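You operate a simulated robot arm through the tools that you are given. There is no shell and no other tool. Be economical: measure what you need, move in short steps, check, and stop when the job is done.

You run a simulated robot arm. Do the job below in one go: nothing can be reset, and whatever is moved stays where it is left.

Task
Buff the bloom off the blue pillar candle; latch it in the packing box.
Fine: use the teal pad and put it back; the candle stands upright. What is to be rubbed or washed off counts as gone when no trace of it is left.

The check looks at the end state, three seconds after you hand in, the way a careful person would. Anything else that was tipped, shoved, dropped, spilled or broken makes it a failure.

Robot
A 7-joint arm with a two-finger parallel gripper on a trunk, on a base that drives. Base frame: it is fixed to the floor where the robot stands at the start and does not move with it; the origin is under the middle of the robot, x ahead of it, y to its left, z up; the surface under the hand at the start is at about z = 85. Units: cm, degrees, N and s.
Its first joint turns from -166.0 to 166.0 degrees. Places, roughly: bin half of the packing box [60, 140, 90]; packing box latch [40, 130, 90]; packing box lid [70, 130, 110]; pillar candle (6x6x8 cm) [50, 40, 90]; window half of the packing box [60, 120, 90]. Payload 1.57 kg.
The tool frame sits at the grasp point between the pads (the TCP): z along the fingers, y along the line on which they close. The tips reach 3 cm beyond it. Largest opening 11 cm; finger width 2.4, thickness 1.2; the body of the gripper, 4.8 by 11.2 cm, starts 7.8 cm behind the TCP.
Orientation is that of the tool frame in the base frame, as a unit quaternion [x, y, z, w]. With the fingers straight down and closing along the base's y, the tool's x points along the base's -x, its y along +y and its z along -z.

Tools
- The arm moves only by the tool step_arm. Its argument "targets" is a list of rows, each an object (a shift or turn left out is 0, a gripper value left out holds the last) with "travel": the shift along the base's x, y, z in cm, a list of three; "delta_rot": the turn, a rotation vector about the base's x, y, z in degrees, a list of three. In form: [{"travel": [tx, ty, tz], "delta_rot": [wx, wy, wz]}, ...]. A call has 1 to 10 rows; each row shifts and turns the commanded pose from where the row before left it. "hand" is the finger opening in cm, from 0 to 11, set as the call begins (left out, the last holds). Rows are played at 5 a second. More than 5 cm and 8.6 degrees between two rows, or a gripper value outside its range, and nothing of the call is played. A pose out of reach is approached as far as the arm can. The call stops where the force on the tool passes 40 N (or 10 N more than at its start, if that is more) or the arm is blocked; 0.2 s more then pass. The fingers move at their own pace (about 10.8 cm/s each) and stop on an object; they squeeze with about 23 N. The grip force told is the motor's: it shows also when the fingers shut on nothing. Time passes only in rows, and 0.2 s behind the last, so rows that do not move let the fingers close. It gives the time, the measured TCP pose, the force on the tool (base axes), the opening and the grip force at its end, in the units of the frame above (readings bear some noise), with the torque about the TCP (base axes, N m) and any sound that the robot's microphone picked up.
- Cameras (640 x 400 px; columns grow to the right, rows downward): "scene" is now at [49.76, 23.64, 122.19]; the picture's right is [0.48, -0.88, 0.00], its down [-0.62, -0.34, -0.70] and it looks along [0.62, 0.34, -0.71] (base axes); focal length 214 px, centre (320, 200). "wrist" rides on the gripper at [7, 1.6, -14.1] in the tool frame; the picture's right is [-0.23, 0.97, 0.00], its down [-0.86, -0.20, -0.48] and it looks along [-0.47, -0.11, 0.88] (tool axes); focal length 222 px, centre (320, 200). There is no depth. A picture from a camera that has moved, and an enlarged one, comes with that camera's place and axes in the base frame and with its lens.
- snapshot(camera): a new picture of that camera. The clock stands still meanwhile.
- lift_body(by): slides the trunk up (or, below 0, down) by that many cm; the arm and the scene camera ride with it, the base frame stays. It gives what a move gives, with no picture.
- drive_base(legs): drives the robot by 1 to 6 legs, each [ahead, left, turn to the left] in cm, cm and degrees, along the robot's own axes; the way and the turn of a leg run together, so that a leg with both is an arc; at most 150 cm and 180 degrees a leg. The arm and the cameras ride along, it lands a little off, and it stops where it bumps. It gives what a move gives.
- pan_tilt(pan, tilt): turns the head with the scene camera to pan (to the left, within 103 degrees either way) and tilt (down, from -29 to 69), counted from straight ahead of the robot. It gives what a move gives.
- zoom(camera, box): a new picture of the part [left, top, right, bottom] of that camera's present view, enlarged. The clock stands still meanwhile.
- job_done(): hands the job in; it is judged then, once.

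Go step by step. Nothing tells you exact positions but the pictures and the camera data: compare them with the known pose of the tool, close in by small moves and look again before you grip or let go. The budget is 120 turns and 82 pictures, counting those below and the enlarged ones. Unless the task says otherwise, let go and move clear before handing in, and close with one line.

The tools are called after ">>>" by a JSON object that holds its "api" and its "payload". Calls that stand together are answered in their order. step_arm: Moves the arm, as the interface text tells. Its arguments: {"type":"object","properties":{"targets":{"type":"array"},"hand":{"type":"number"}},"required":["targets"]} The other tools are called the same way: lift_body (by) slides the trunk up or down; drive_base (legs) drives the base; pan_tilt (pan, tilt) turns the head that bears the scene camera; snapshot (camera) takes a picture; zoom (camera, box) takes an enlarged picture of a part of a camera's view; job_done () hands the job in.

At the start:

```text
time: 0.0
tcp_pos: [65.35, 23.21, 114.06]
tcp_rot: [0.0, 1.0, 0.0, -0.001]
contact_force: [-0.2, 1.0, -0.3]
moment: [0.0, -0.01, 0.0]
opening: 11.02
grip_force: 0.0
trunk travel left (down, up): [-27.5, 33.5]
robot x, y, heading: [0.04, -0.1, 0.1]
head pan, tilt: [28.7, 45.2]
```

scene: 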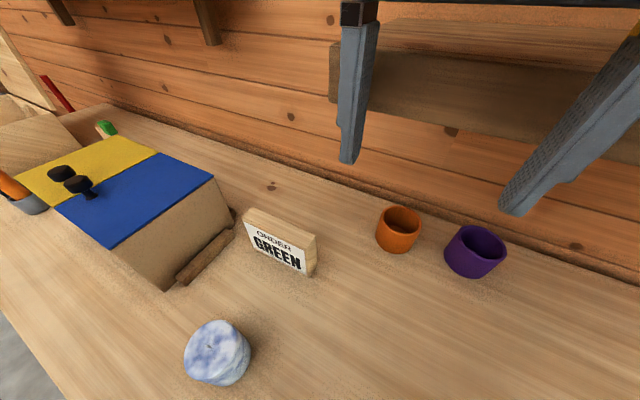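
wrist: 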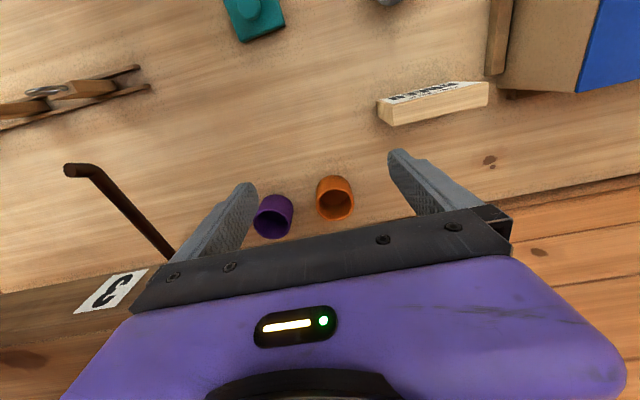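

I see the bloomed candle, a blue/yellow-lidded box further left, and a teal block with a knob (probably the pad) in the wrist view. I'll look around with the head first.

>>> {"api": "pan_tilt", "payload": {"pan": 0, "tilt": 60}}

>>> {"api": "snapshot", "payload": {"camera": "scene"}}

>>> {"api": "pan_tilt", "payload": {"pan": 70, "tilt": 35}}

>>> {"api": "snapshot", "payload": {"camera": "scene"}}

```text
time: 0.9
tcp_pos: [65.34, 23.22, 114.05]
tcp_rot: [0.0, 1.0, 0.0, -0.001]
contact_force: [-0.1, 0.1, 0.2]
moment: [0.0, -0.02, 0.01]
opening: 10.98
grip_force: 0.0
trunk travel left (down, up): [-27.5, 33.5]
robot x, y, heading: [0.13, 0.07, 0.0]
head pan, tilt: [0.0, 60.0]
```

```text
79 pictures are left
camera scene: at [49.31, 19.75, 120.27], right [0.0, -1.0, 0.0], down [-0.87, 0.0, -0.5], along [0.5, 0.0, -0.87], focal length 214 px, centre (320, 200)
```

scene: 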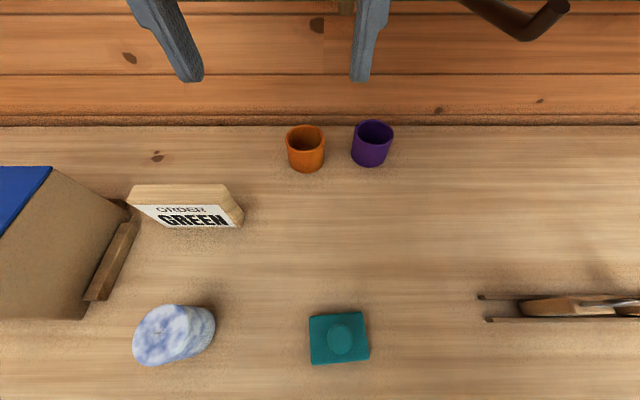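

```text
time: 2.3
tcp_pos: [65.28, 23.31, 114.01]
tcp_rot: [0.0, 1.0, 0.0, 0.0]
contact_force: [-0.1, 0.1, -0.6]
moment: [-0.02, 0.02, 0.06]
opening: 11.01
grip_force: 0.1
trunk travel left (down, up): [-27.5, 33.5]
robot x, y, heading: [0.08, 0.08, -0.2]
head pan, tilt: [70.0, 35.0]
```

```text
78 pictures are left
camera scene: at [45.66, 28.02, 123.69], right [0.94, -0.34, 0.0], down [-0.2, -0.54, -0.82], along [0.28, 0.77, -0.57], focal length 214 px, centre (320, 200)
```

scene: 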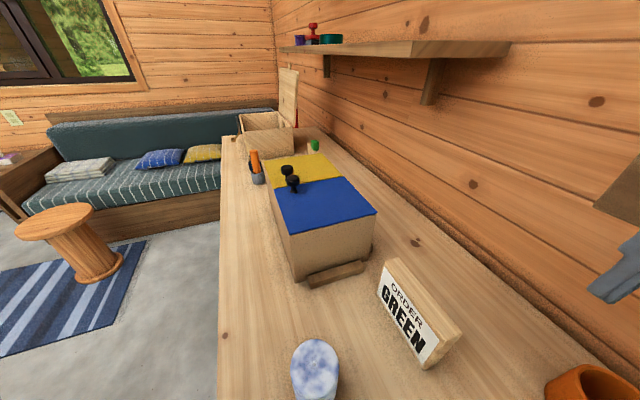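

The pad is near (48,17), the candle near (48,37); both are inside minimum reach, so I'll have to back off. First a closer look at candle, pad and boxes.

>>> {"api": "zoom", "payload": {"camera": "scene", "box": [200, 60, 400, 185]}}

>>> {"api": "pan_tilt", "payload": {"pan": 20, "tilt": 65}}

>>> {"api": "zoom", "payload": {"camera": "scene", "box": [120, 150, 520, 400]}}

```text
3.20 times, centred on (300, 122) of scene
camera zoom: at [45.66, 28.02, 123.69], right [0.94, -0.34, 0.0], down [-0.2, -0.54, -0.82], along [0.28, 0.77, -0.57], focal length 686 px, centre (384, 448)
```

zoom: 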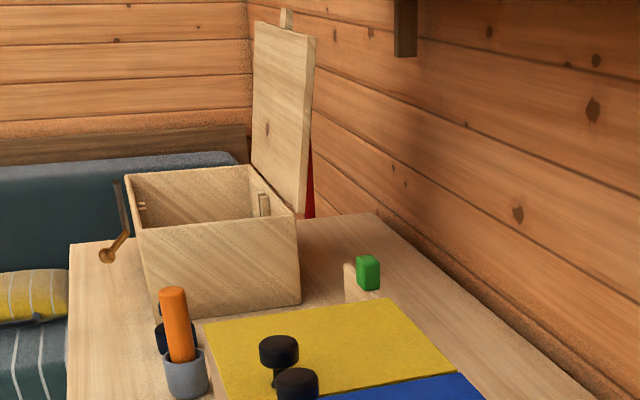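

```text
time: 3.5
tcp_pos: [65.33, 23.34, 113.95]
tcp_rot: [0.0, 1.0, 0.001, 0.0]
contact_force: [0.5, -0.6, -0.3]
moment: [-0.01, 0.01, 0.04]
opening: 11.0
grip_force: 0.1
trunk travel left (down, up): [-27.5, 33.5]
robot x, y, heading: [-0.15, 0.17, -0.0]
head pan, tilt: [20.0, 65.0]
```

```text
1.60 times, centred on (320, 275) of scene
camera zoom: at [48.35, 21.82, 119.71], right [0.34, -0.94, 0.0], down [-0.85, -0.31, -0.42], along [0.4, 0.14, -0.91], focal length 343 px, centre (320, 80)
```

zoom: 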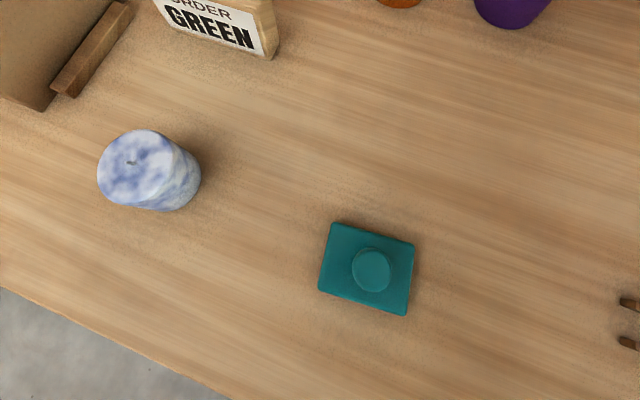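

The packing box (open lid at the wall side, hook latch on its near face) is beyond the blue/yellow box. I'll back the robot 20 cm so pad and candle come into reach.

>>> {"api": "drive_base", "payload": {"legs": [[-20, 0, 0]]}}

>>> {"api": "pan_tilt", "payload": {"pan": 15, "tilt": 50}}

>>> {"api": "snapshot", "payload": {"camera": "scene"}}

>>> {"api": "snapshot", "payload": {"camera": "wrist"}}

```text
time: 5.1
tcp_pos: [45.07, 23.48, 113.92]
tcp_rot: [-0.001, 1.0, 0.0, 0.0]
contact_force: [-0.7, 0.2, -0.2]
moment: [-0.03, -0.02, -0.02]
opening: 10.98
grip_force: 0.2
trunk travel left (down, up): [-27.5, 33.5]
robot x, y, heading: [-20.47, 0.22, 0.2]
head pan, tilt: [20.0, 65.0]
```

```text
time: 5.9
tcp_pos: [45.01, 23.49, 113.97]
tcp_rot: [-0.002, 1.0, -0.001, 0.0]
contact_force: [0.6, -0.1, 0.8]
moment: [0.01, -0.02, -0.01]
opening: 11.0
grip_force: 0.0
trunk travel left (down, up): [-27.5, 33.5]
robot x, y, heading: [-20.48, -0.26, 0.3]
head pan, tilt: [15.0, 50.0]
```

```text
75 pictures are left
camera scene: at [29.72, 21.87, 121.51], right [0.26, -0.96, 0.0], down [-0.74, -0.2, -0.64], along [0.62, 0.17, -0.77], focal length 214 px, centre (320, 200)
```

scene: 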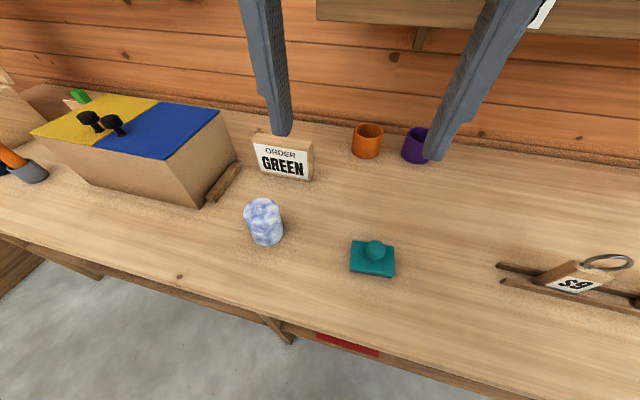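

```text
74 pictures are left
camera wrist: at [38.09, 24.94, 128.11], right [0.22, 0.97, 0.0], down [0.86, -0.2, 0.48], along [0.47, -0.11, -0.88], focal length 222 px, centre (320, 200)
```

wrist: 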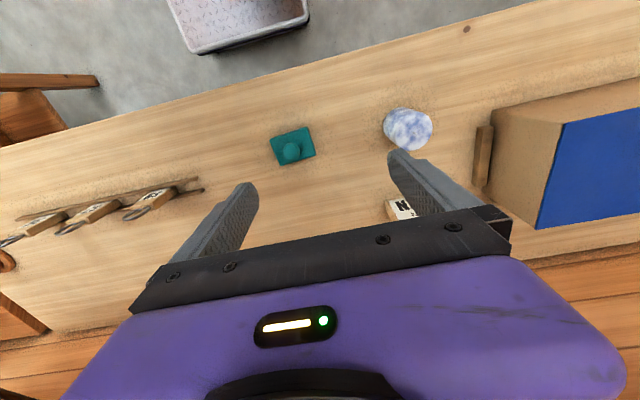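

The pad's knob sits at about (48,17.3), the candle at about (48,37). I'll zoom in on both to judge heights and where the bloom lies.

>>> {"api": "zoom", "payload": {"camera": "scene", "box": [230, 185, 310, 255]}}

>>> {"api": "zoom", "payload": {"camera": "scene", "box": [335, 225, 415, 290]}}

```text
5.71 times, centred on (270, 220) of scene
camera zoom: at [29.72, 21.87, 121.51], right [0.26, -0.96, 0.0], down [-0.74, -0.2, -0.64], along [0.62, 0.17, -0.77], focal length 1226 px, centre (606, 86)
```

zoom: 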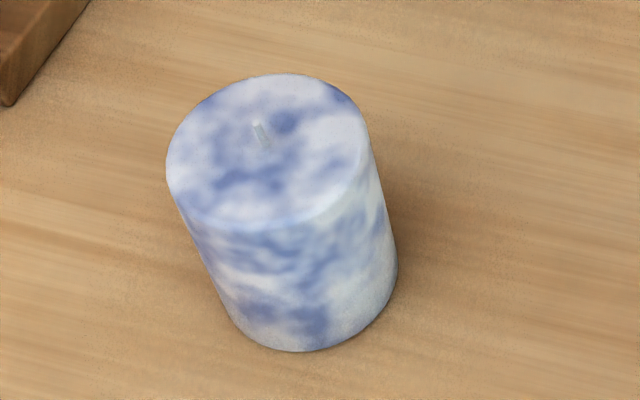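

```text
6.15 times, centred on (375, 258) of scene
camera zoom: at [29.72, 21.87, 121.51], right [0.26, -0.96, 0.0], down [-0.74, -0.2, -0.64], along [0.62, 0.17, -0.77], focal length 1320 px, centre (-18, -154)
```

zoom: 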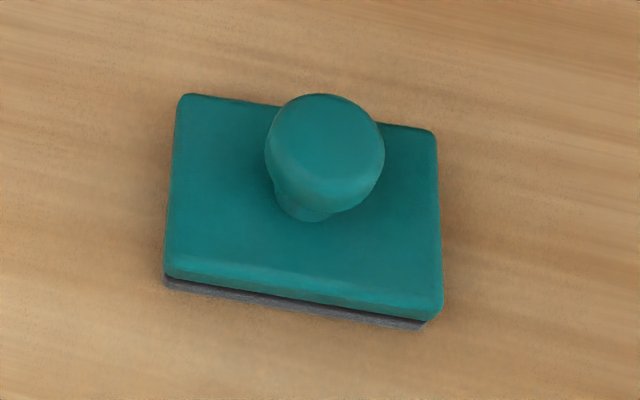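

Table ≈ z 85, pad is about 7×5.3 cm, yawed ~5.5°, centre (47.8,17.4), with a 3 cm knob on top and a grey cloth under it. I'll move above it, aligned.

>>> {"api": "step_arm", "payload": {"targets": [{"travel": [0.7, -1.5, -4], "delta_rot": [0, 0, 2.75]}, {"travel": [0.7, -1.5, -4], "delta_rot": [0, 0, 2.75]}, {"travel": [0.7, -1.5, -4]}, {"travel": [0.7, -1.6, -4]}, {"travel": [0, 0, 0]}], "hand": 7}}

>>> {"api": "snapshot", "payload": {"camera": "wrist"}}

>>> {"api": "snapshot", "payload": {"camera": "scene"}}

```text
time: 7.1
tcp_pos: [47.87, 16.97, 97.99]
tcp_rot: [-0.05, 0.999, 0.0, 0.0]
contact_force: [1.0, 0.6, 0.7]
moment: [0.0, -0.03, -0.02]
opening: 7.03
grip_force: 0.0
trunk travel left (down, up): [-27.5, 33.5]
robot x, y, heading: [-20.05, -0.09, 0.2]
head pan, tilt: [15.0, 50.0]
```

```text
71 pictures are left
camera wrist: at [40.71, 17.93, 112.04], right [0.13, 0.99, 0.0], down [0.87, -0.11, 0.48], along [0.47, -0.06, -0.88], focal length 222 px, centre (320, 200)
```

wrist: 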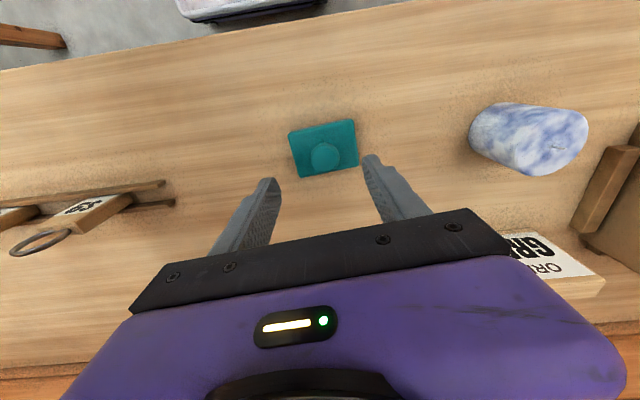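

```text
70 pictures are left
camera scene: at [29.72, 21.87, 121.52], right [0.26, -0.97, 0.0], down [-0.74, -0.2, -0.64], along [0.62, 0.17, -0.77], focal length 214 px, centre (320, 200)
```

scene: 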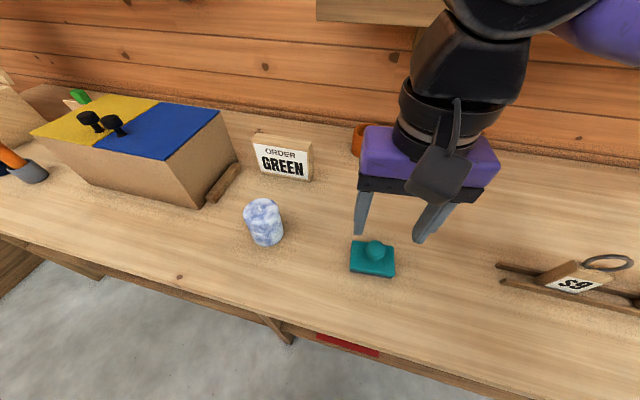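

The knob is at about (47.75,17.5). I'll lower around it and close.

>>> {"api": "step_arm", "payload": {"targets": [{"travel": [-0.1, 0.5, -3]}, {"travel": [0, 0, -3]}, {"travel": [0, 0, -1.5]}, {"travel": [0, 0, 0]}], "hand": 7}}

>>> {"api": "zoom", "payload": {"camera": "wrist", "box": [220, 80, 440, 240]}}

>>> {"api": "zoom", "payload": {"camera": "scene", "box": [320, 200, 440, 290]}}

```text
time: 8.1
tcp_pos: [47.62, 17.79, 90.34]
tcp_rot: [-0.049, 0.999, 0.0, 0.0]
contact_force: [-0.1, 0.2, 0.1]
moment: [-0.01, 0.04, 0.03]
opening: 7.0
grip_force: 0.1
trunk travel left (down, up): [-27.5, 33.5]
robot x, y, heading: [-19.84, 0.19, 0.3]
head pan, tilt: [15.0, 50.0]
```

```text
2.50 times, centred on (330, 160) of wrist
camera zoom: at [40.58, 18.6, 104.54], right [0.13, 0.99, 0.0], down [0.87, -0.11, 0.48], along [0.47, -0.06, -0.88], focal length 555 px, centre (295, 300)
```

zoom: 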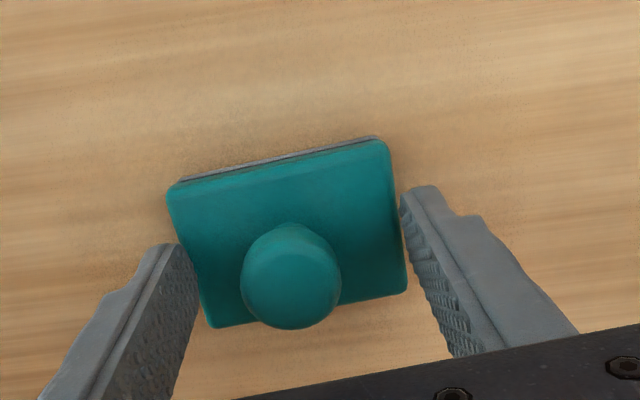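

```text
4.44 times, centred on (380, 245) of scene
camera zoom: at [29.72, 21.87, 121.52], right [0.26, -0.96, 0.0], down [-0.74, -0.2, -0.64], along [0.62, 0.17, -0.77], focal length 953 px, centre (53, 0)
```

zoom: 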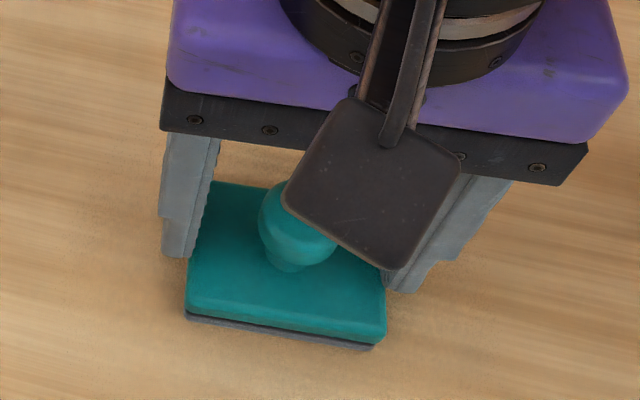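

The knob is well centred between the fingers; closing on it.

>>> {"api": "step_arm", "payload": {"targets": [{"travel": [0, 0, 0]}, {"travel": [0, 0, 0]}, {"travel": [0, 0, 0]}], "hand": 1.5}}

>>> {"api": "zoom", "payload": {"camera": "wrist", "box": [220, 80, 440, 240]}}

```text
time: 8.9
tcp_pos: [47.68, 17.76, 90.48]
tcp_rot: [-0.049, 0.999, 0.0, 0.0]
contact_force: [-0.4, -0.4, -0.1]
moment: [-0.02, 0.01, -0.04]
opening: 2.9
grip_force: 22.8
trunk travel left (down, up): [-27.5, 33.5]
robot x, y, heading: [-20.66, -0.06, -0.0]
head pan, tilt: [15.0, 50.0]
```

```text
2.50 times, centred on (330, 160) of wrist
camera zoom: at [40.59, 18.61, 104.55], right [0.13, 0.99, 0.0], down [0.87, -0.11, 0.48], along [0.47, -0.06, -0.88], focal length 555 px, centre (295, 300)
```

zoom: 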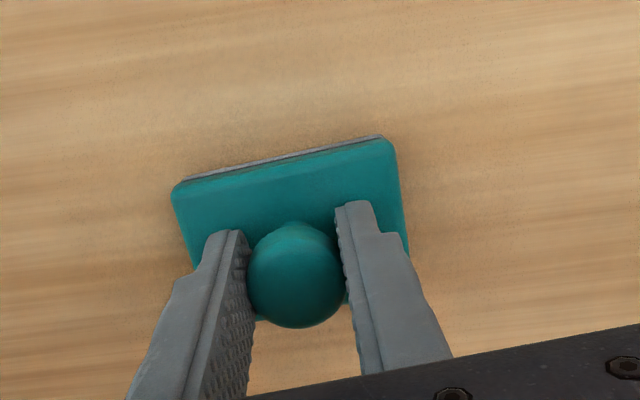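

Grip holds at 2.9 cm (pad's home: TCP ≈ (47.7,17.7,90.4)). Next I lift and carry it above the candle at (47.7,37).

>>> {"api": "step_arm", "payload": {"targets": [{"travel": [0, 0, 3]}, {"travel": [0, 0, 4]}, {"travel": [0, 0, 4]}, {"travel": [0, 4.8, 0]}, {"travel": [0, 4.8, 0]}, {"travel": [0, 4.8, 0]}, {"travel": [0, 4.8, 0]}, {"travel": [0, 0, 0]}], "hand": 1.5}}

>>> {"api": "snapshot", "payload": {"camera": "scene"}}

>>> {"api": "snapshot", "payload": {"camera": "wrist"}}

```text
time: 10.7
tcp_pos: [47.83, 36.96, 101.6]
tcp_rot: [-0.05, 0.999, 0.0, 0.0]
contact_force: [-0.5, 0.4, 0.0]
moment: [0.02, -0.01, 0.03]
opening: 2.86
grip_force: 22.8
trunk travel left (down, up): [-27.5, 33.5]
robot x, y, heading: [-20.3, -0.16, 0.1]
head pan, tilt: [15.0, 50.0]
```

```text
66 pictures are left
camera scene: at [29.72, 21.88, 121.52], right [0.26, -0.96, 0.0], down [-0.74, -0.2, -0.64], along [0.62, 0.17, -0.77], focal length 214 px, centre (320, 200)
```

scene: 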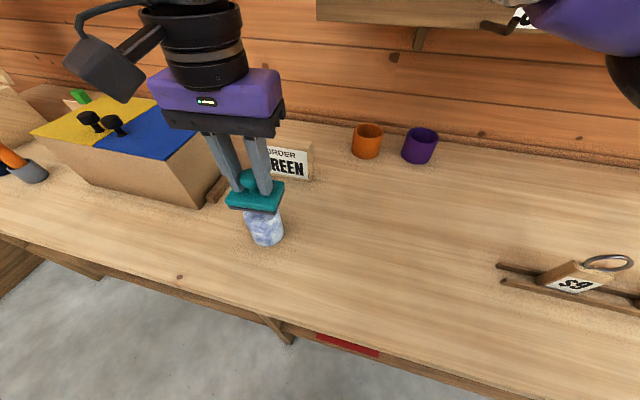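

```text
65 pictures are left
camera wrist: at [40.69, 37.8, 115.73], right [0.13, 0.99, 0.0], down [0.87, -0.11, 0.48], along [0.47, -0.06, -0.88], focal length 222 px, centre (320, 200)
```

wrist: 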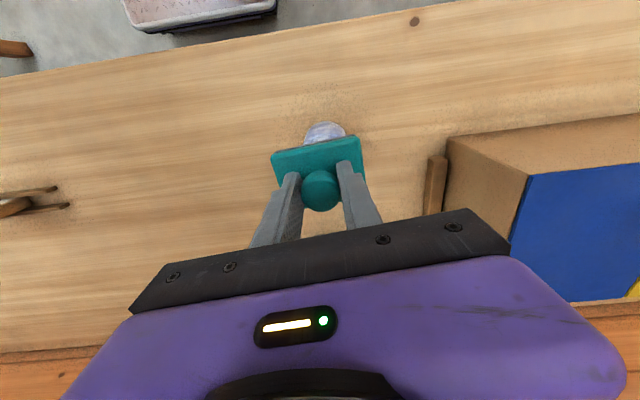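

The pad hangs just over the candle. I'll lower it until it touches.

>>> {"api": "step_arm", "payload": {"targets": [{"travel": [0, 0, -2]}, {"travel": [0, 0, -0.6]}, {"travel": [0, 0, -0.2]}, {"travel": [0, 0, 0]}]}}

>>> {"api": "step_arm", "payload": {"targets": [{"travel": [0, 0, -0.2]}, {"travel": [0, 0, -0.1]}, {"travel": [0, 0, 0]}]}}

```text
time: 11.7
tcp_pos: [47.7, 37.06, 98.76]
tcp_rot: [-0.05, 0.999, 0.0, 0.0]
contact_force: [-0.2, 0.6, 0.2]
moment: [-0.01, 0.0, -0.03]
opening: 2.89
grip_force: 23.1
trunk travel left (down, up): [-27.5, 33.5]
robot x, y, heading: [-20.07, -0.22, -0.2]
head pan, tilt: [15.0, 50.0]
```

```text
time: 12.5
tcp_pos: [47.81, 36.97, 98.33]
tcp_rot: [-0.05, 0.999, 0.0, -0.001]
contact_force: [-0.6, 0.0, -0.4]
moment: [-0.01, -0.04, 0.02]
opening: 2.9
grip_force: 22.8
trunk travel left (down, up): [-27.5, 33.5]
robot x, y, heading: [-20.33, -0.03, 0.3]
head pan, tilt: [15.0, 50.0]
```

>>> {"api": "step_arm", "payload": {"targets": [{"travel": [0, 0, -0.2]}, {"travel": [0, 0, -0.1]}, {"travel": [0, 0, 0]}]}}

>>> {"api": "step_arm", "payload": {"targets": [{"travel": [0, 0, -0.15]}, {"travel": [0, 0, -0.1]}, {"travel": [0, 0, 0]}]}}

```text
time: 13.3
tcp_pos: [47.78, 37.0, 98.02]
tcp_rot: [-0.05, 0.999, 0.001, 0.0]
contact_force: [-0.3, 0.1, -0.9]
moment: [0.02, -0.01, -0.01]
opening: 2.9
grip_force: 23.1
trunk travel left (down, up): [-27.5, 33.5]
robot x, y, heading: [-20.98, -0.02, 0.1]
head pan, tilt: [15.0, 50.0]
```

```text
time: 14.1
tcp_pos: [47.64, 37.16, 97.99]
tcp_rot: [-0.05, 0.999, 0.001, -0.001]
contact_force: [-0.1, -1.0, 9.7]
moment: [0.02, -0.02, 0.02]
opening: 2.88
grip_force: 22.9
trunk travel left (down, up): [-27.5, 33.5]
robot x, y, heading: [-20.01, 0.06, 0.5]
head pan, tilt: [15.0, 50.0]
```

Contact at TCP z ≈ 98.0 with ~10 N. I'll ease off slightly and rub with short strokes.

>>> {"api": "step_arm", "payload": {"targets": [{"travel": [0, 0, 0.08]}, {"travel": [0.8, 0, 0]}, {"travel": [-0.8, 0, 0]}, {"travel": [-0.8, 0, 0]}, {"travel": [0.8, 0, 0]}, {"travel": [0, 0.8, 0]}, {"travel": [0, -0.8, 0]}, {"travel": [0, -0.8, 0]}, {"travel": [0, 0.8, 0]}]}}

>>> {"api": "zoom", "payload": {"camera": "scene", "box": [210, 160, 330, 260]}}

```text
time: 16.1
tcp_pos: [47.61, 37.02, 97.84]
tcp_rot: [-0.051, 0.999, 0.0, 0.0]
contact_force: [-0.9, -3.6, 9.2]
moment: [-0.12, -0.04, -0.02]
opening: 2.87
grip_force: 22.5
trunk travel left (down, up): [-27.5, 33.5]
robot x, y, heading: [-20.33, -0.36, 0.2]
head pan, tilt: [15.0, 50.0]
```

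```text
4.00 times, centred on (270, 210) of scene
camera zoom: at [29.71, 21.83, 121.54], right [0.26, -0.97, 0.0], down [-0.74, -0.2, -0.64], along [0.62, 0.17, -0.77], focal length 858 px, centre (520, 160)
```

zoom: 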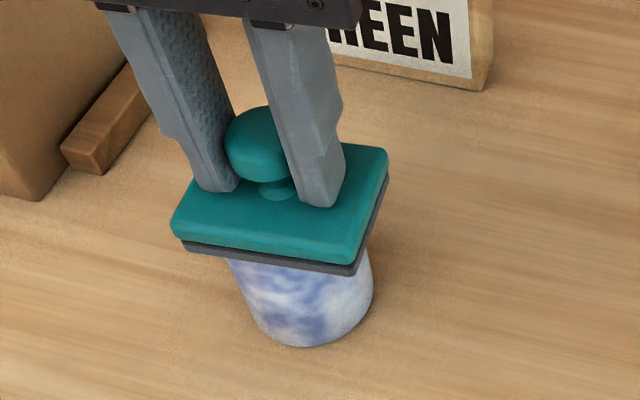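

Rubbing works with ~0.4 friction. I'll lift off and shift aside to see the top.

>>> {"api": "step_arm", "payload": {"targets": [{"travel": [0, 0, 2]}, {"travel": [0, -4, 0]}, {"travel": [0, -4, 0]}, {"travel": [0, 0, 0]}]}}

>>> {"api": "zoom", "payload": {"camera": "scene", "box": [230, 185, 310, 255]}}

```text
time: 17.1
tcp_pos: [47.67, 28.87, 100.14]
tcp_rot: [-0.05, 0.999, -0.001, 0.0]
contact_force: [-0.1, 0.0, 0.0]
moment: [0.02, 0.0, -0.01]
opening: 2.9
grip_force: 22.9
trunk travel left (down, up): [-27.5, 33.5]
robot x, y, heading: [-20.24, -0.2, 0.1]
head pan, tilt: [15.0, 50.0]
```

```text
5.71 times, centred on (270, 220) of scene
camera zoom: at [29.72, 21.88, 121.52], right [0.26, -0.97, 0.0], down [-0.74, -0.2, -0.64], along [0.62, 0.17, -0.77], focal length 1226 px, centre (606, 86)
```

zoom: 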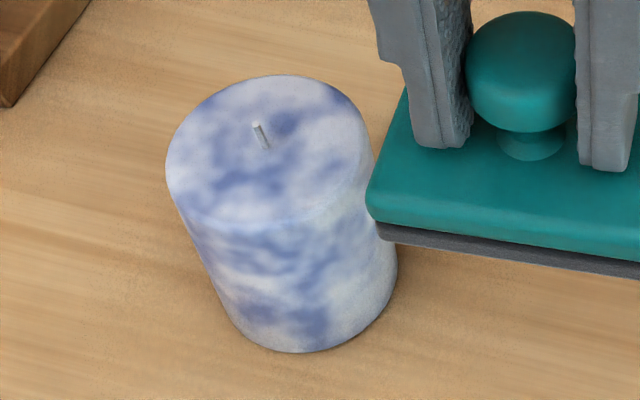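

The candle stayed put and the bloom is perhaps slightly fainter. I'll do more and longer strokes.

>>> {"api": "step_arm", "payload": {"targets": [{"travel": [0, 4, 0]}, {"travel": [0, 4, 0]}, {"travel": [0, 0, -1.6]}, {"travel": [0, 0, -0.7]}, {"travel": [0, 0, 0]}]}}

>>> {"api": "step_arm", "payload": {"targets": [{"travel": [1.5, 0, 0]}, {"travel": [-1.5, 0, 0]}, {"travel": [-1.5, 0, 0]}, {"travel": [1.5, 0, 0]}, {"travel": [1.5, 0, 0]}, {"travel": [-1.5, 0, 0]}, {"travel": [-1.5, 0, 0]}, {"travel": [1.5, 0, 0]}]}}

>>> {"api": "step_arm", "payload": {"targets": [{"travel": [0, 1.5, 0]}, {"travel": [0, -1.5, 0]}, {"travel": [0, -1.5, 0]}, {"travel": [0, 1.5, 0]}, {"travel": [0, 1.5, 0]}, {"travel": [0, -1.5, 0]}, {"travel": [0, -1.5, 0]}, {"travel": [0, 1.5, 0]}]}}

>>> {"api": "step_arm", "payload": {"targets": [{"travel": [0, 0, 2]}, {"travel": [0, -4, 0]}, {"travel": [0, -4, 0]}, {"travel": [0, 0, 0]}]}}

>>> {"api": "zoom", "payload": {"camera": "scene", "box": [230, 185, 310, 255]}}

```text
time: 18.3
tcp_pos: [47.64, 37.07, 97.78]
tcp_rot: [-0.049, 0.999, 0.001, 0.001]
contact_force: [-2.0, -1.8, 17.1]
moment: [-0.02, -0.01, -0.01]
opening: 2.9
grip_force: 22.5
trunk travel left (down, up): [-27.5, 33.5]
robot x, y, heading: [-19.92, 0.0, 0.2]
head pan, tilt: [15.0, 50.0]
```

```text
time: 20.1
tcp_pos: [47.3, 37.04, 97.59]
tcp_rot: [-0.051, 0.999, 0.002, -0.001]
contact_force: [-8.7, 1.0, 27.5]
moment: [0.06, 0.39, 0.03]
opening: 2.86
grip_force: 23.2
trunk travel left (down, up): [-27.5, 33.5]
robot x, y, heading: [-20.16, 0.02, 0.3]
head pan, tilt: [15.0, 50.0]
```

```text
time: 21.9
tcp_pos: [47.62, 36.98, 97.59]
tcp_rot: [-0.05, 0.999, -0.001, 0.0]
contact_force: [0.1, -6.5, 23.4]
moment: [-0.25, -0.01, -0.03]
opening: 2.89
grip_force: 22.4
trunk travel left (down, up): [-27.5, 33.5]
robot x, y, heading: [-20.25, -0.27, 0.3]
head pan, tilt: [15.0, 50.0]
```

```text
time: 22.9
tcp_pos: [47.69, 29.12, 99.21]
tcp_rot: [-0.05, 0.999, 0.0, 0.0]
contact_force: [-0.6, -0.6, -0.6]
moment: [-0.01, 0.03, 0.01]
opening: 2.87
grip_force: 23.3
trunk travel left (down, up): [-27.5, 33.5]
robot x, y, heading: [-20.36, -0.16, 0.2]
head pan, tilt: [15.0, 50.0]
```

```text
5.71 times, centred on (270, 220) of scene
camera zoom: at [29.72, 21.88, 121.52], right [0.26, -0.97, 0.0], down [-0.74, -0.2, -0.64], along [0.62, 0.17, -0.77], focal length 1226 px, centre (606, 86)
```

zoom: 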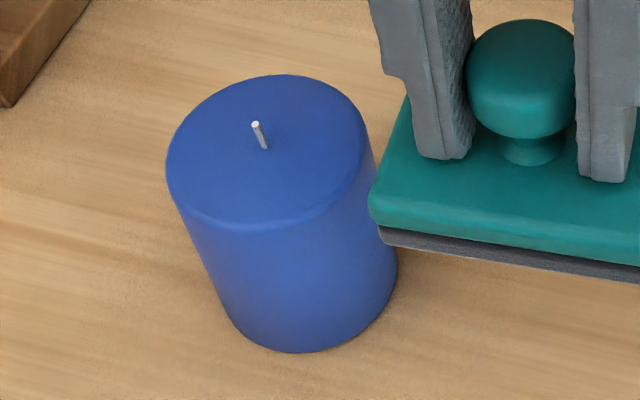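

All bloom is gone, top and sides. Now I return the pad to its place at (47.7,17.6).

>>> {"api": "step_arm", "payload": {"targets": [{"travel": [0, -4, 0]}, {"travel": [0, -4, 0]}, {"travel": [0, -3.4, 0]}, {"travel": [0, 0, -3]}, {"travel": [0, 0, -3]}, {"travel": [0, 0, -2.2]}, {"travel": [0, 0, -0.4]}, {"travel": [0, 0, 0]}]}}

>>> {"api": "step_arm", "payload": {"targets": [{"travel": [0, 0, -0.3]}, {"travel": [0, 0, 0]}]}}

```text
time: 24.7
tcp_pos: [47.73, 17.74, 90.84]
tcp_rot: [-0.05, 0.999, 0.0, 0.0]
contact_force: [0.8, 0.1, -0.8]
moment: [0.01, 0.02, -0.05]
opening: 2.89
grip_force: 23.1
trunk travel left (down, up): [-27.5, 33.5]
robot x, y, heading: [-20.37, 0.19, 0.3]
head pan, tilt: [15.0, 50.0]
```

```text
time: 25.3
tcp_pos: [47.65, 17.64, 90.81]
tcp_rot: [-0.049, 0.999, 0.0, 0.0]
contact_force: [-1.2, -0.6, -0.1]
moment: [0.02, -0.02, 0.02]
opening: 2.88
grip_force: 23.0
trunk travel left (down, up): [-27.5, 33.5]
robot x, y, heading: [-20.33, -0.08, 0.6]
head pan, tilt: [15.0, 50.0]
```

>>> {"api": "step_arm", "payload": {"targets": [{"travel": [0, 0, -0.2]}, {"travel": [0, 0, -0.15]}, {"travel": [0, 0, 0]}]}}

>>> {"api": "step_arm", "payload": {"targets": [{"travel": [0, 0, -0.15]}, {"travel": [0, 0, 0]}]}}

>>> {"api": "zoom", "payload": {"camera": "scene", "box": [320, 200, 440, 290]}}

```text
time: 26.1
tcp_pos: [47.64, 17.7, 90.4]
tcp_rot: [-0.05, 0.999, 0.001, 0.0]
contact_force: [0.2, 0.2, -0.9]
moment: [0.02, 0.01, 0.0]
opening: 2.88
grip_force: 23.5
trunk travel left (down, up): [-27.5, 33.5]
robot x, y, heading: [-20.31, -0.13, 0.4]
head pan, tilt: [15.0, 50.0]
```

```text
time: 26.7
tcp_pos: [47.7, 17.7, 90.19]
tcp_rot: [-0.05, 0.999, 0.0, -0.001]
contact_force: [0.4, -1.0, 0.3]
moment: [0.0, -0.01, 0.01]
opening: 2.88
grip_force: 22.8
trunk travel left (down, up): [-27.5, 33.5]
robot x, y, heading: [-20.18, 0.0, 0.2]
head pan, tilt: [15.0, 50.0]
```

```text
4.44 times, centred on (380, 245) of scene
camera zoom: at [29.72, 21.87, 121.52], right [0.26, -0.96, 0.0], down [-0.74, -0.2, -0.64], along [0.62, 0.17, -0.77], focal length 953 px, centre (53, 0)
```

zoom: 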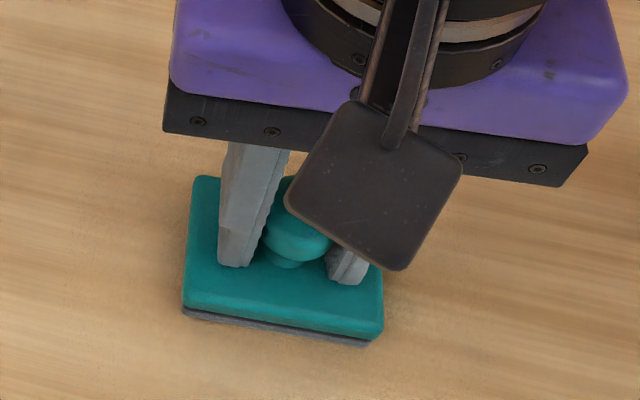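

It's almost at its old place, still a hair high. I'll lower in tiny steps until it touches.

>>> {"api": "step_arm", "payload": {"targets": [{"travel": [0, 0, -0.12]}, {"travel": [0, 0, 0]}]}}

>>> {"api": "step_arm", "payload": {"targets": [{"travel": [0, 0, -0.12]}, {"travel": [0, 0, 0]}]}}

```text
time: 27.3
tcp_pos: [47.6, 17.76, 90.21]
tcp_rot: [-0.05, 0.999, 0.001, 0.001]
contact_force: [-0.3, -0.6, 12.5]
moment: [-0.07, 0.29, 0.02]
opening: 2.87
grip_force: 23.1
trunk travel left (down, up): [-27.5, 33.5]
robot x, y, heading: [-20.65, -0.24, -0.1]
head pan, tilt: [15.0, 50.0]
```

```text
time: 27.9
tcp_pos: [47.7, 17.7, 90.19]
tcp_rot: [-0.049, 0.999, 0.001, 0.002]
contact_force: [-0.1, -1.2, 34.7]
moment: [-0.16, 0.3, 0.01]
opening: 2.88
grip_force: 23.1
trunk travel left (down, up): [-27.5, 33.5]
robot x, y, heading: [-20.21, 0.22, 0.3]
head pan, tilt: [15.0, 50.0]
```

Firm contact; I back off the excess press, open, and rise.

>>> {"api": "step_arm", "payload": {"targets": [{"travel": [0, 0, 0.2]}, {"travel": [0, 0, 0]}]}}

>>> {"api": "step_arm", "payload": {"targets": [{"travel": [0, 0, 0]}, {"travel": [0, 0, 0]}, {"travel": [0, 0, 0]}, {"travel": [0, 0, 3]}, {"travel": [0, 0, 4]}, {"travel": [0, 0, 4]}, {"travel": [0, 0, 4]}], "hand": 6.5}}

>>> {"api": "snapshot", "payload": {"camera": "scene"}}

```text
time: 28.5
tcp_pos: [47.62, 17.62, 90.26]
tcp_rot: [-0.049, 0.999, 0.002, 0.0]
contact_force: [0.8, 3.8, 21.8]
moment: [0.05, -0.11, 0.07]
opening: 2.9
grip_force: 22.8
trunk travel left (down, up): [-27.5, 33.5]
robot x, y, heading: [-20.18, -0.14, -0.1]
head pan, tilt: [15.0, 50.0]
```

```text
time: 30.1
tcp_pos: [47.67, 17.67, 105.19]
tcp_rot: [-0.05, 0.999, 0.0, 0.001]
contact_force: [0.1, 0.1, 0.2]
moment: [0.01, 0.03, 0.03]
opening: 6.52
grip_force: 0.1
trunk travel left (down, up): [-27.5, 33.5]
robot x, y, heading: [-20.15, 0.14, 0.2]
head pan, tilt: [15.0, 50.0]
```

```text
60 pictures are left
camera scene: at [29.74, 21.87, 121.51], right [0.26, -0.97, 0.0], down [-0.74, -0.2, -0.64], along [0.62, 0.17, -0.77], focal length 214 px, centre (320, 200)
```

scene: 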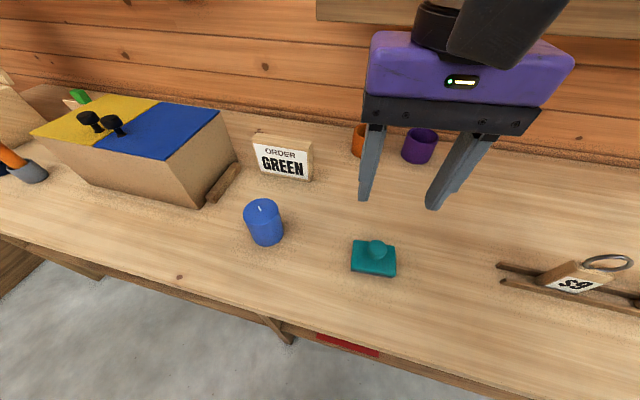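

Pad is back, candle clean. Before picking the candle I'll look at the packing box to plan the placement.

>>> {"api": "pan_tilt", "payload": {"pan": 65, "tilt": 22}}

>>> {"api": "zoom", "payload": {"camera": "scene", "box": [200, 90, 440, 240]}}

```text
time: 31.3
tcp_pos: [47.72, 17.73, 105.2]
tcp_rot: [-0.049, 0.999, 0.0, 0.0]
contact_force: [-0.1, 0.2, -0.3]
moment: [-0.01, -0.02, 0.02]
opening: 6.52
grip_force: 0.1
trunk travel left (down, up): [-27.5, 33.5]
robot x, y, heading: [-20.19, 0.01, 0.3]
head pan, tilt: [65.0, 22.0]
```

```text
2.67 times, centred on (320, 165) of scene
camera zoom: at [26.19, 28.27, 125.75], right [0.91, -0.42, 0.0], down [-0.16, -0.34, -0.93], along [0.39, 0.84, -0.38], focal length 572 px, centre (320, 293)
```

zoom: 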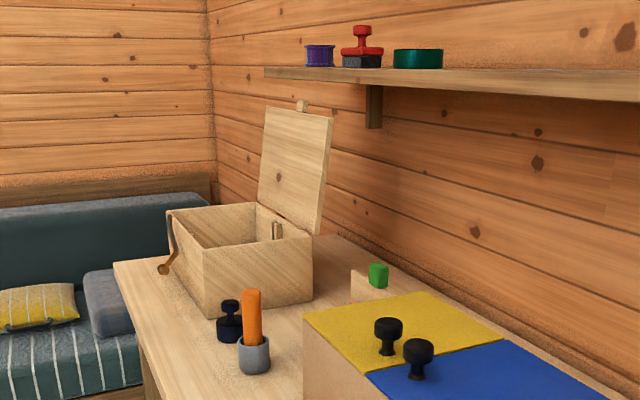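

The packing box spans roughly x 46–65, y 117–144, top z ≈ 97. I'll grip the candle closing along x (roomier in a half); first move above it and yaw 84.5°.

>>> {"api": "step_arm", "payload": {"targets": [{"travel": [0, 2, 0], "delta_rot": [0, 0, 8.45]}, {"travel": [0, 2, 0], "delta_rot": [0, 0, 8.45]}, {"travel": [0, 2, 0], "delta_rot": [0, 0, 8.45]}, {"travel": [0, 2, 0], "delta_rot": [0, 0, 8.45]}, {"travel": [0, 2, 0], "delta_rot": [0, 0, 8.45]}, {"travel": [0, 2, 0], "delta_rot": [0, 0, 8.45]}, {"travel": [0, 2, 0], "delta_rot": [0, 0, 8.45]}, {"travel": [0, 2, 0], "delta_rot": [0, 0, 8.45]}, {"travel": [0, 2, 0], "delta_rot": [0, 0, 8.45]}, {"travel": [0, 1.3, 0], "delta_rot": [0, 0, 8.45]}], "hand": 9.5}}

>>> {"api": "snapshot", "payload": {"camera": "wrist"}}

```text
time: 33.5
tcp_pos: [47.86, 36.83, 105.36]
tcp_rot: [0.709, -0.705, -0.001, 0.0]
contact_force: [-0.7, -0.9, -0.7]
moment: [0.1, -0.01, -0.03]
opening: 9.49
grip_force: 0.1
trunk travel left (down, up): [-27.5, 33.5]
robot x, y, heading: [-20.25, 0.02, -0.0]
head pan, tilt: [65.0, 22.0]
```

```text
58 pictures are left
camera wrist: at [46.26, 29.69, 119.37], right [-0.97, 0.22, 0.0], down [0.2, 0.86, 0.48], along [0.11, 0.47, -0.88], focal length 222 px, centre (320, 200)
```

wrist: 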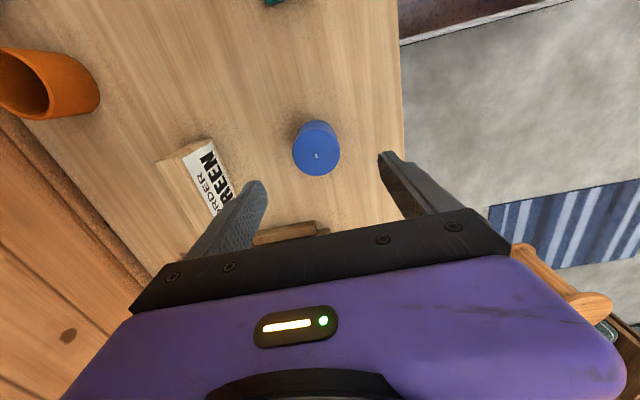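

Candle at about (48.1,37.3), centred between fingers. Descending and closing.

>>> {"api": "step_arm", "payload": {"targets": [{"travel": [0.3, 0.4, -4]}, {"travel": [0, 0, -4]}, {"travel": [0, 0, -4]}, {"travel": [0, 0, -2.6]}, {"travel": [0, 0, 0]}]}}

>>> {"api": "zoom", "payload": {"camera": "wrist", "box": [200, 50, 460, 240]}}

```text
time: 34.7
tcp_pos: [47.91, 37.56, 90.76]
tcp_rot: [0.709, -0.706, 0.0, 0.0]
contact_force: [0.9, 0.3, -0.1]
moment: [0.01, -0.01, 0.01]
opening: 9.48
grip_force: 0.1
trunk travel left (down, up): [-27.5, 33.5]
robot x, y, heading: [-20.08, -0.15, -0.0]
head pan, tilt: [65.0, 22.0]
```

```text
2.11 times, centred on (330, 145) of wrist
camera zoom: at [46.49, 30.4, 104.81], right [-0.97, 0.22, 0.0], down [0.2, 0.86, 0.48], along [0.11, 0.47, -0.88], focal length 468 px, centre (299, 316)
```

zoom: 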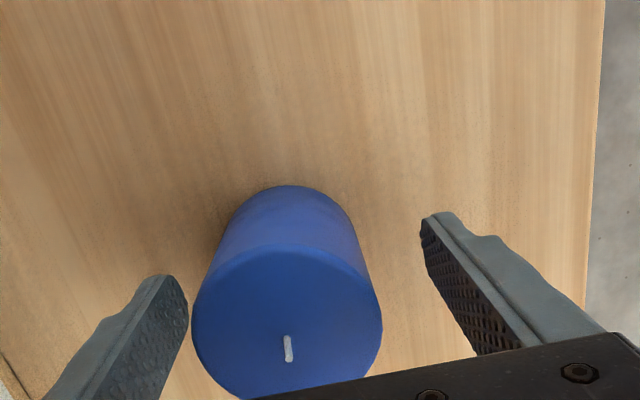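

>>> {"api": "step_arm", "payload": {"targets": [{"travel": [0.4, 0, 0]}, {"travel": [0, 0, 0]}]}}

>>> {"api": "step_arm", "payload": {"targets": [{"travel": [0, 0, 0]}, {"travel": [0, 0, 0]}, {"travel": [0, 0, 0]}], "hand": 4.5}}

>>> {"api": "step_arm", "payload": {"targets": [{"travel": [0, 0, 1]}, {"travel": [0, 0, 3]}, {"travel": [0, 0, 4]}, {"travel": [0, 0, 4.5]}, {"travel": [0, 0, 4.5]}, {"travel": [0, 0, 4.5]}, {"travel": [0, 0, 4.5]}]}}

>>> {"api": "snapshot", "payload": {"camera": "wrist"}}

```text
time: 35.3
tcp_pos: [48.09, 37.42, 90.6]
tcp_rot: [0.708, -0.706, 0.0, -0.001]
contact_force: [-0.5, 0.3, -0.5]
moment: [-0.02, -0.05, -0.02]
opening: 9.49
grip_force: 0.1
out of reach, approached as far as the arm can: row 1
trunk travel left (down, up): [-27.5, 33.5]
robot x, y, heading: [-20.37, -0.09, 0.4]
head pan, tilt: [65.0, 22.0]
```

```text
time: 36.1
tcp_pos: [48.0, 37.52, 90.68]
tcp_rot: [0.709, -0.706, 0.0, 0.0]
contact_force: [-1.0, -1.4, 0.5]
moment: [-0.02, -0.04, -0.02]
opening: 5.91
grip_force: 23.2
trunk travel left (down, up): [-27.5, 33.5]
robot x, y, heading: [-20.1, 0.22, 0.1]
head pan, tilt: [65.0, 22.0]
```

```text
time: 37.7
tcp_pos: [45.31, 36.62, 115.76]
tcp_rot: [-0.707, 0.707, 0.0, 0.001]
contact_force: [-0.3, 1.0, -3.0]
moment: [0.01, 0.06, 0.02]
opening: 5.93
grip_force: 23.2
out of reach, approached as far as the arm can: row 6, 7
trunk travel left (down, up): [-27.5, 33.5]
robot x, y, heading: [-20.31, -0.14, 0.5]
head pan, tilt: [65.0, 22.0]
```

```text
56 pictures are left
camera wrist: at [43.76, 29.58, 129.76], right [-0.97, 0.23, 0.0], down [0.2, 0.85, 0.48], along [0.11, 0.47, -0.88], focal length 222 px, centre (320, 200)
```

wrist: 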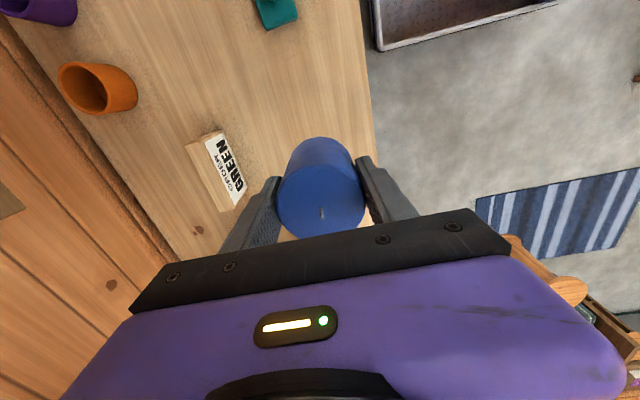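

Candle is held firmly. I'll back away from the table, drive left past the blue/yellow box, and look at the packing box before going forward.

>>> {"api": "drive_base", "payload": {"legs": [[-28, 0, 0], [0, 86, 0]]}}

>>> {"api": "pan_tilt", "payload": {"pan": 20, "tilt": 30}}

>>> {"api": "snapshot", "payload": {"camera": "scene"}}

```text
time: 43.8
tcp_pos: [15.76, 122.82, 115.6]
tcp_rot: [0.71, -0.704, -0.001, -0.001]
contact_force: [-0.4, -0.5, -2.1]
moment: [0.01, -0.02, 0.02]
opening: 5.93
grip_force: 23.4
trunk travel left (down, up): [-27.5, 33.5]
robot x, y, heading: [-49.66, 85.61, 0.9]
head pan, tilt: [65.0, 22.0]
```

```text
time: 44.9
tcp_pos: [15.84, 122.87, 115.63]
tcp_rot: [0.71, -0.704, -0.001, -0.001]
contact_force: [0.2, 0.0, -2.1]
moment: [0.03, -0.01, -0.01]
opening: 5.94
grip_force: 23.1
trunk travel left (down, up): [-27.5, 33.5]
robot x, y, heading: [-49.09, 85.54, 0.8]
head pan, tilt: [20.0, 30.0]
```

```text
55 pictures are left
camera scene: at [1.43, 109.05, 124.47], right [0.35, -0.94, 0.0], down [-0.47, -0.18, -0.87], along [0.81, 0.31, -0.5], focal length 214 px, centre (320, 200)
```

scene: 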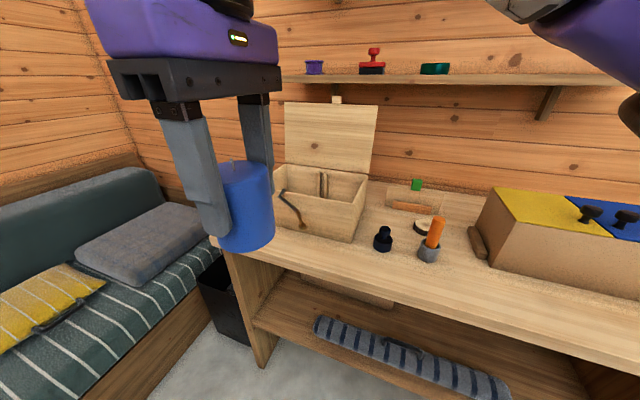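

Clear view of the box. I'll raise the trunk for clearance and a view into it.

>>> {"api": "lift_body", "payload": {"by": 15}}

>>> {"api": "zoom", "payload": {"camera": "scene", "box": [230, 100, 470, 300]}}

```text
time: 46.7
tcp_pos: [15.84, 122.82, 130.52]
tcp_rot: [0.71, -0.704, 0.0, -0.001]
contact_force: [0.1, -0.3, -2.4]
moment: [0.01, 0.04, 0.0]
opening: 5.91
grip_force: 22.9
trunk travel left (down, up): [-42.5, 18.5]
robot x, y, heading: [-49.93, 85.55, 0.6]
head pan, tilt: [20.0, 30.0]
```

```text
2.00 times, centred on (350, 200) of scene
camera zoom: at [1.44, 109.04, 139.46], right [0.35, -0.94, 0.0], down [-0.47, -0.18, -0.87], along [0.81, 0.31, -0.5], focal length 429 px, centre (260, 200)
```

zoom: 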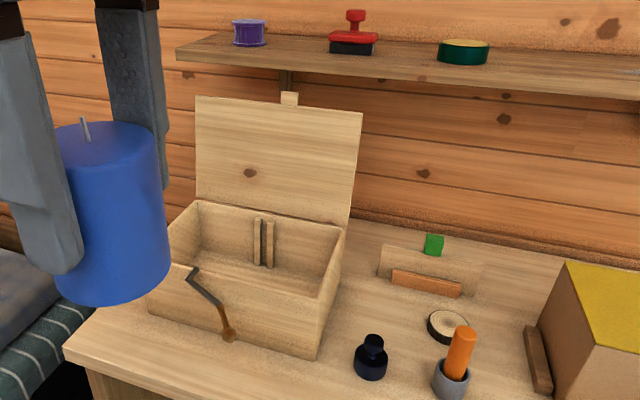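

The box is one open interior (x 47–65, y 118–145, top z 97), lid upright at x≈66. I'll drive forward to bring the candle above the near half at ~(56,124).

>>> {"api": "drive_base", "payload": {"legs": [[40, 0, 0]]}}

>>> {"api": "pan_tilt", "payload": {"pan": 30, "tilt": 50}}

>>> {"api": "snapshot", "payload": {"camera": "scene"}}

>>> {"api": "snapshot", "payload": {"camera": "wrist"}}

```text
time: 49.1
tcp_pos: [55.87, 122.6, 130.7]
tcp_rot: [0.708, -0.707, 0.0, -0.001]
contact_force: [0.2, -0.3, -2.1]
moment: [0.01, 0.01, 0.0]
opening: 5.94
grip_force: 22.9
trunk travel left (down, up): [-42.5, 18.5]
robot x, y, heading: [-10.03, 86.07, 0.2]
head pan, tilt: [20.0, 30.0]
```

```text
time: 50.0
tcp_pos: [55.94, 122.65, 130.63]
tcp_rot: [0.707, -0.707, 0.0, -0.001]
contact_force: [0.2, 0.6, -1.6]
moment: [0.0, -0.03, 0.0]
opening: 5.95
grip_force: 22.8
trunk travel left (down, up): [-42.5, 18.5]
robot x, y, heading: [-9.76, 85.58, 0.1]
head pan, tilt: [30.0, 50.0]
```

```text
53 pictures are left
camera scene: at [39.56, 109.72, 136.52], right [0.5, -0.86, 0.0], down [-0.66, -0.39, -0.64], along [0.56, 0.32, -0.77], focal length 214 px, centre (320, 200)
```

scene: 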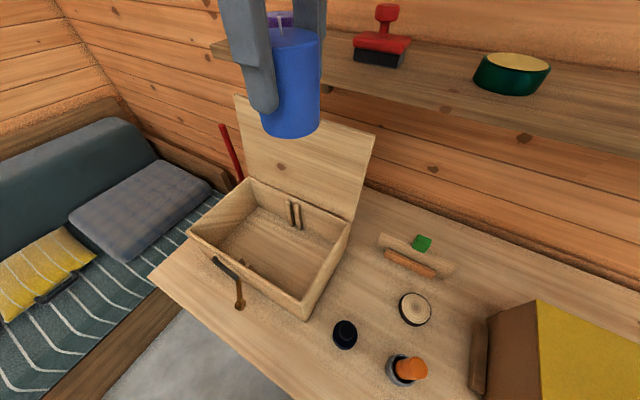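

```text
52 pictures are left
camera wrist: at [54.34, 115.56, 144.74], right [-0.97, 0.23, 0.0], down [0.2, 0.85, 0.48], along [0.11, 0.47, -0.88], focal length 222 px, centre (320, 200)
```

wrist: 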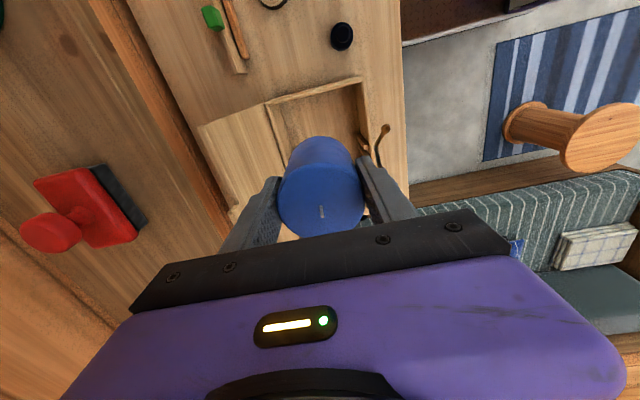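

The candle is over the box at (55.9,122.6); target (56,124). I'll shift +1.3 in y and lower the trunk.

>>> {"api": "step_arm", "payload": {"targets": [{"travel": [0, 0.7, 0]}, {"travel": [0, 0.6, 0]}, {"travel": [0, 0, 0]}]}}

>>> {"api": "lift_body", "payload": {"by": -22}}

>>> {"api": "snapshot", "payload": {"camera": "scene"}}

>>> {"api": "snapshot", "payload": {"camera": "wrist"}}

```text
time: 50.8
tcp_pos: [55.83, 123.76, 130.57]
tcp_rot: [-0.707, 0.707, 0.0, 0.002]
contact_force: [0.2, -0.8, -1.7]
moment: [0.03, -0.04, 0.01]
opening: 5.93
grip_force: 23.2
trunk travel left (down, up): [-42.5, 18.5]
robot x, y, heading: [-9.74, 85.72, 0.3]
head pan, tilt: [30.0, 50.0]
```

```text
time: 53.1
tcp_pos: [55.86, 123.97, 108.59]
tcp_rot: [-0.707, 0.708, 0.0, 0.001]
contact_force: [0.5, 0.9, -2.3]
moment: [-0.04, 0.01, 0.01]
opening: 5.92
grip_force: 23.3
trunk travel left (down, up): [-20.5, 40.5]
robot x, y, heading: [-9.41, 85.87, 0.1]
head pan, tilt: [30.0, 50.0]
```

```text
51 pictures are left
camera scene: at [39.56, 109.71, 114.52], right [0.5, -0.86, 0.0], down [-0.66, -0.39, -0.64], along [0.56, 0.32, -0.77], focal length 214 px, centre (320, 200)
```

scene: 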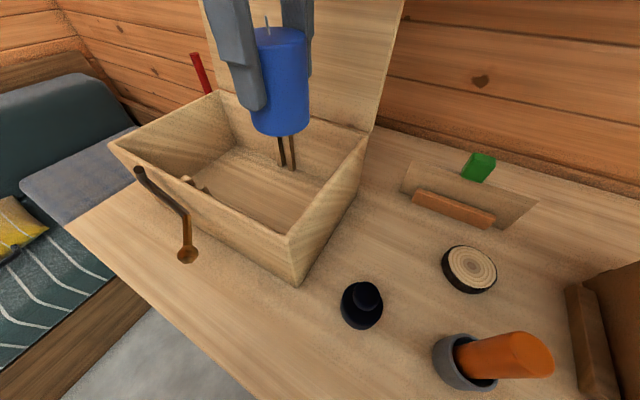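

```text
50 pictures are left
camera wrist: at [54.21, 116.74, 122.68], right [-0.97, 0.23, 0.0], down [0.2, 0.85, 0.48], along [0.11, 0.47, -0.88], focal length 222 px, centre (320, 200)
```

wrist: 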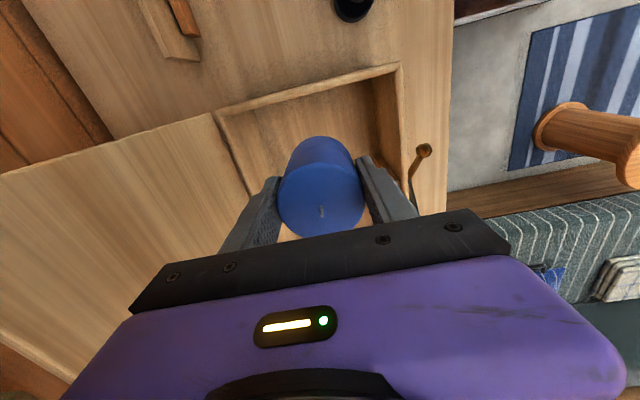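

The candle is nicely over the near half. Lowering stepwise into it.

>>> {"api": "step_arm", "payload": {"targets": [{"travel": [0, 0, -4]}, {"travel": [0, 0, -4]}, {"travel": [0, 0, -4]}, {"travel": [0, 0, -2]}, {"travel": [0, 0, 0]}]}}

>>> {"api": "step_arm", "payload": {"targets": [{"travel": [0, 0, -1]}, {"travel": [0, 0, -0.4]}, {"travel": [0, 0, -0.2]}, {"travel": [0, 0, 0]}]}}

>>> {"api": "snapshot", "payload": {"camera": "scene"}}

```text
time: 54.3
tcp_pos: [56.0, 123.82, 94.8]
tcp_rot: [-0.706, 0.708, 0.001, 0.002]
contact_force: [0.2, -0.6, -0.9]
moment: [-0.04, -0.01, -0.03]
opening: 5.92
grip_force: 22.9
trunk travel left (down, up): [-20.5, 40.5]
robot x, y, heading: [-9.51, 85.96, 0.6]
head pan, tilt: [30.0, 50.0]
```

```text
time: 55.3
tcp_pos: [55.84, 123.8, 93.05]
tcp_rot: [-0.707, 0.708, 0.001, 0.002]
contact_force: [-0.3, -1.1, -1.8]
moment: [0.03, 0.02, 0.02]
opening: 5.93
grip_force: 23.4
trunk travel left (down, up): [-20.5, 40.5]
robot x, y, heading: [-9.43, 86.01, 0.4]
head pan, tilt: [30.0, 50.0]
```

```text
49 pictures are left
camera scene: at [39.56, 109.71, 114.52], right [0.5, -0.86, 0.0], down [-0.66, -0.39, -0.64], along [0.56, 0.32, -0.77], focal length 214 px, centre (320, 200)
```

scene: 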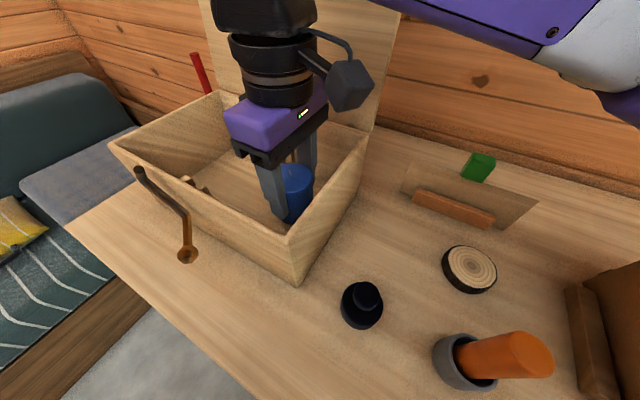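

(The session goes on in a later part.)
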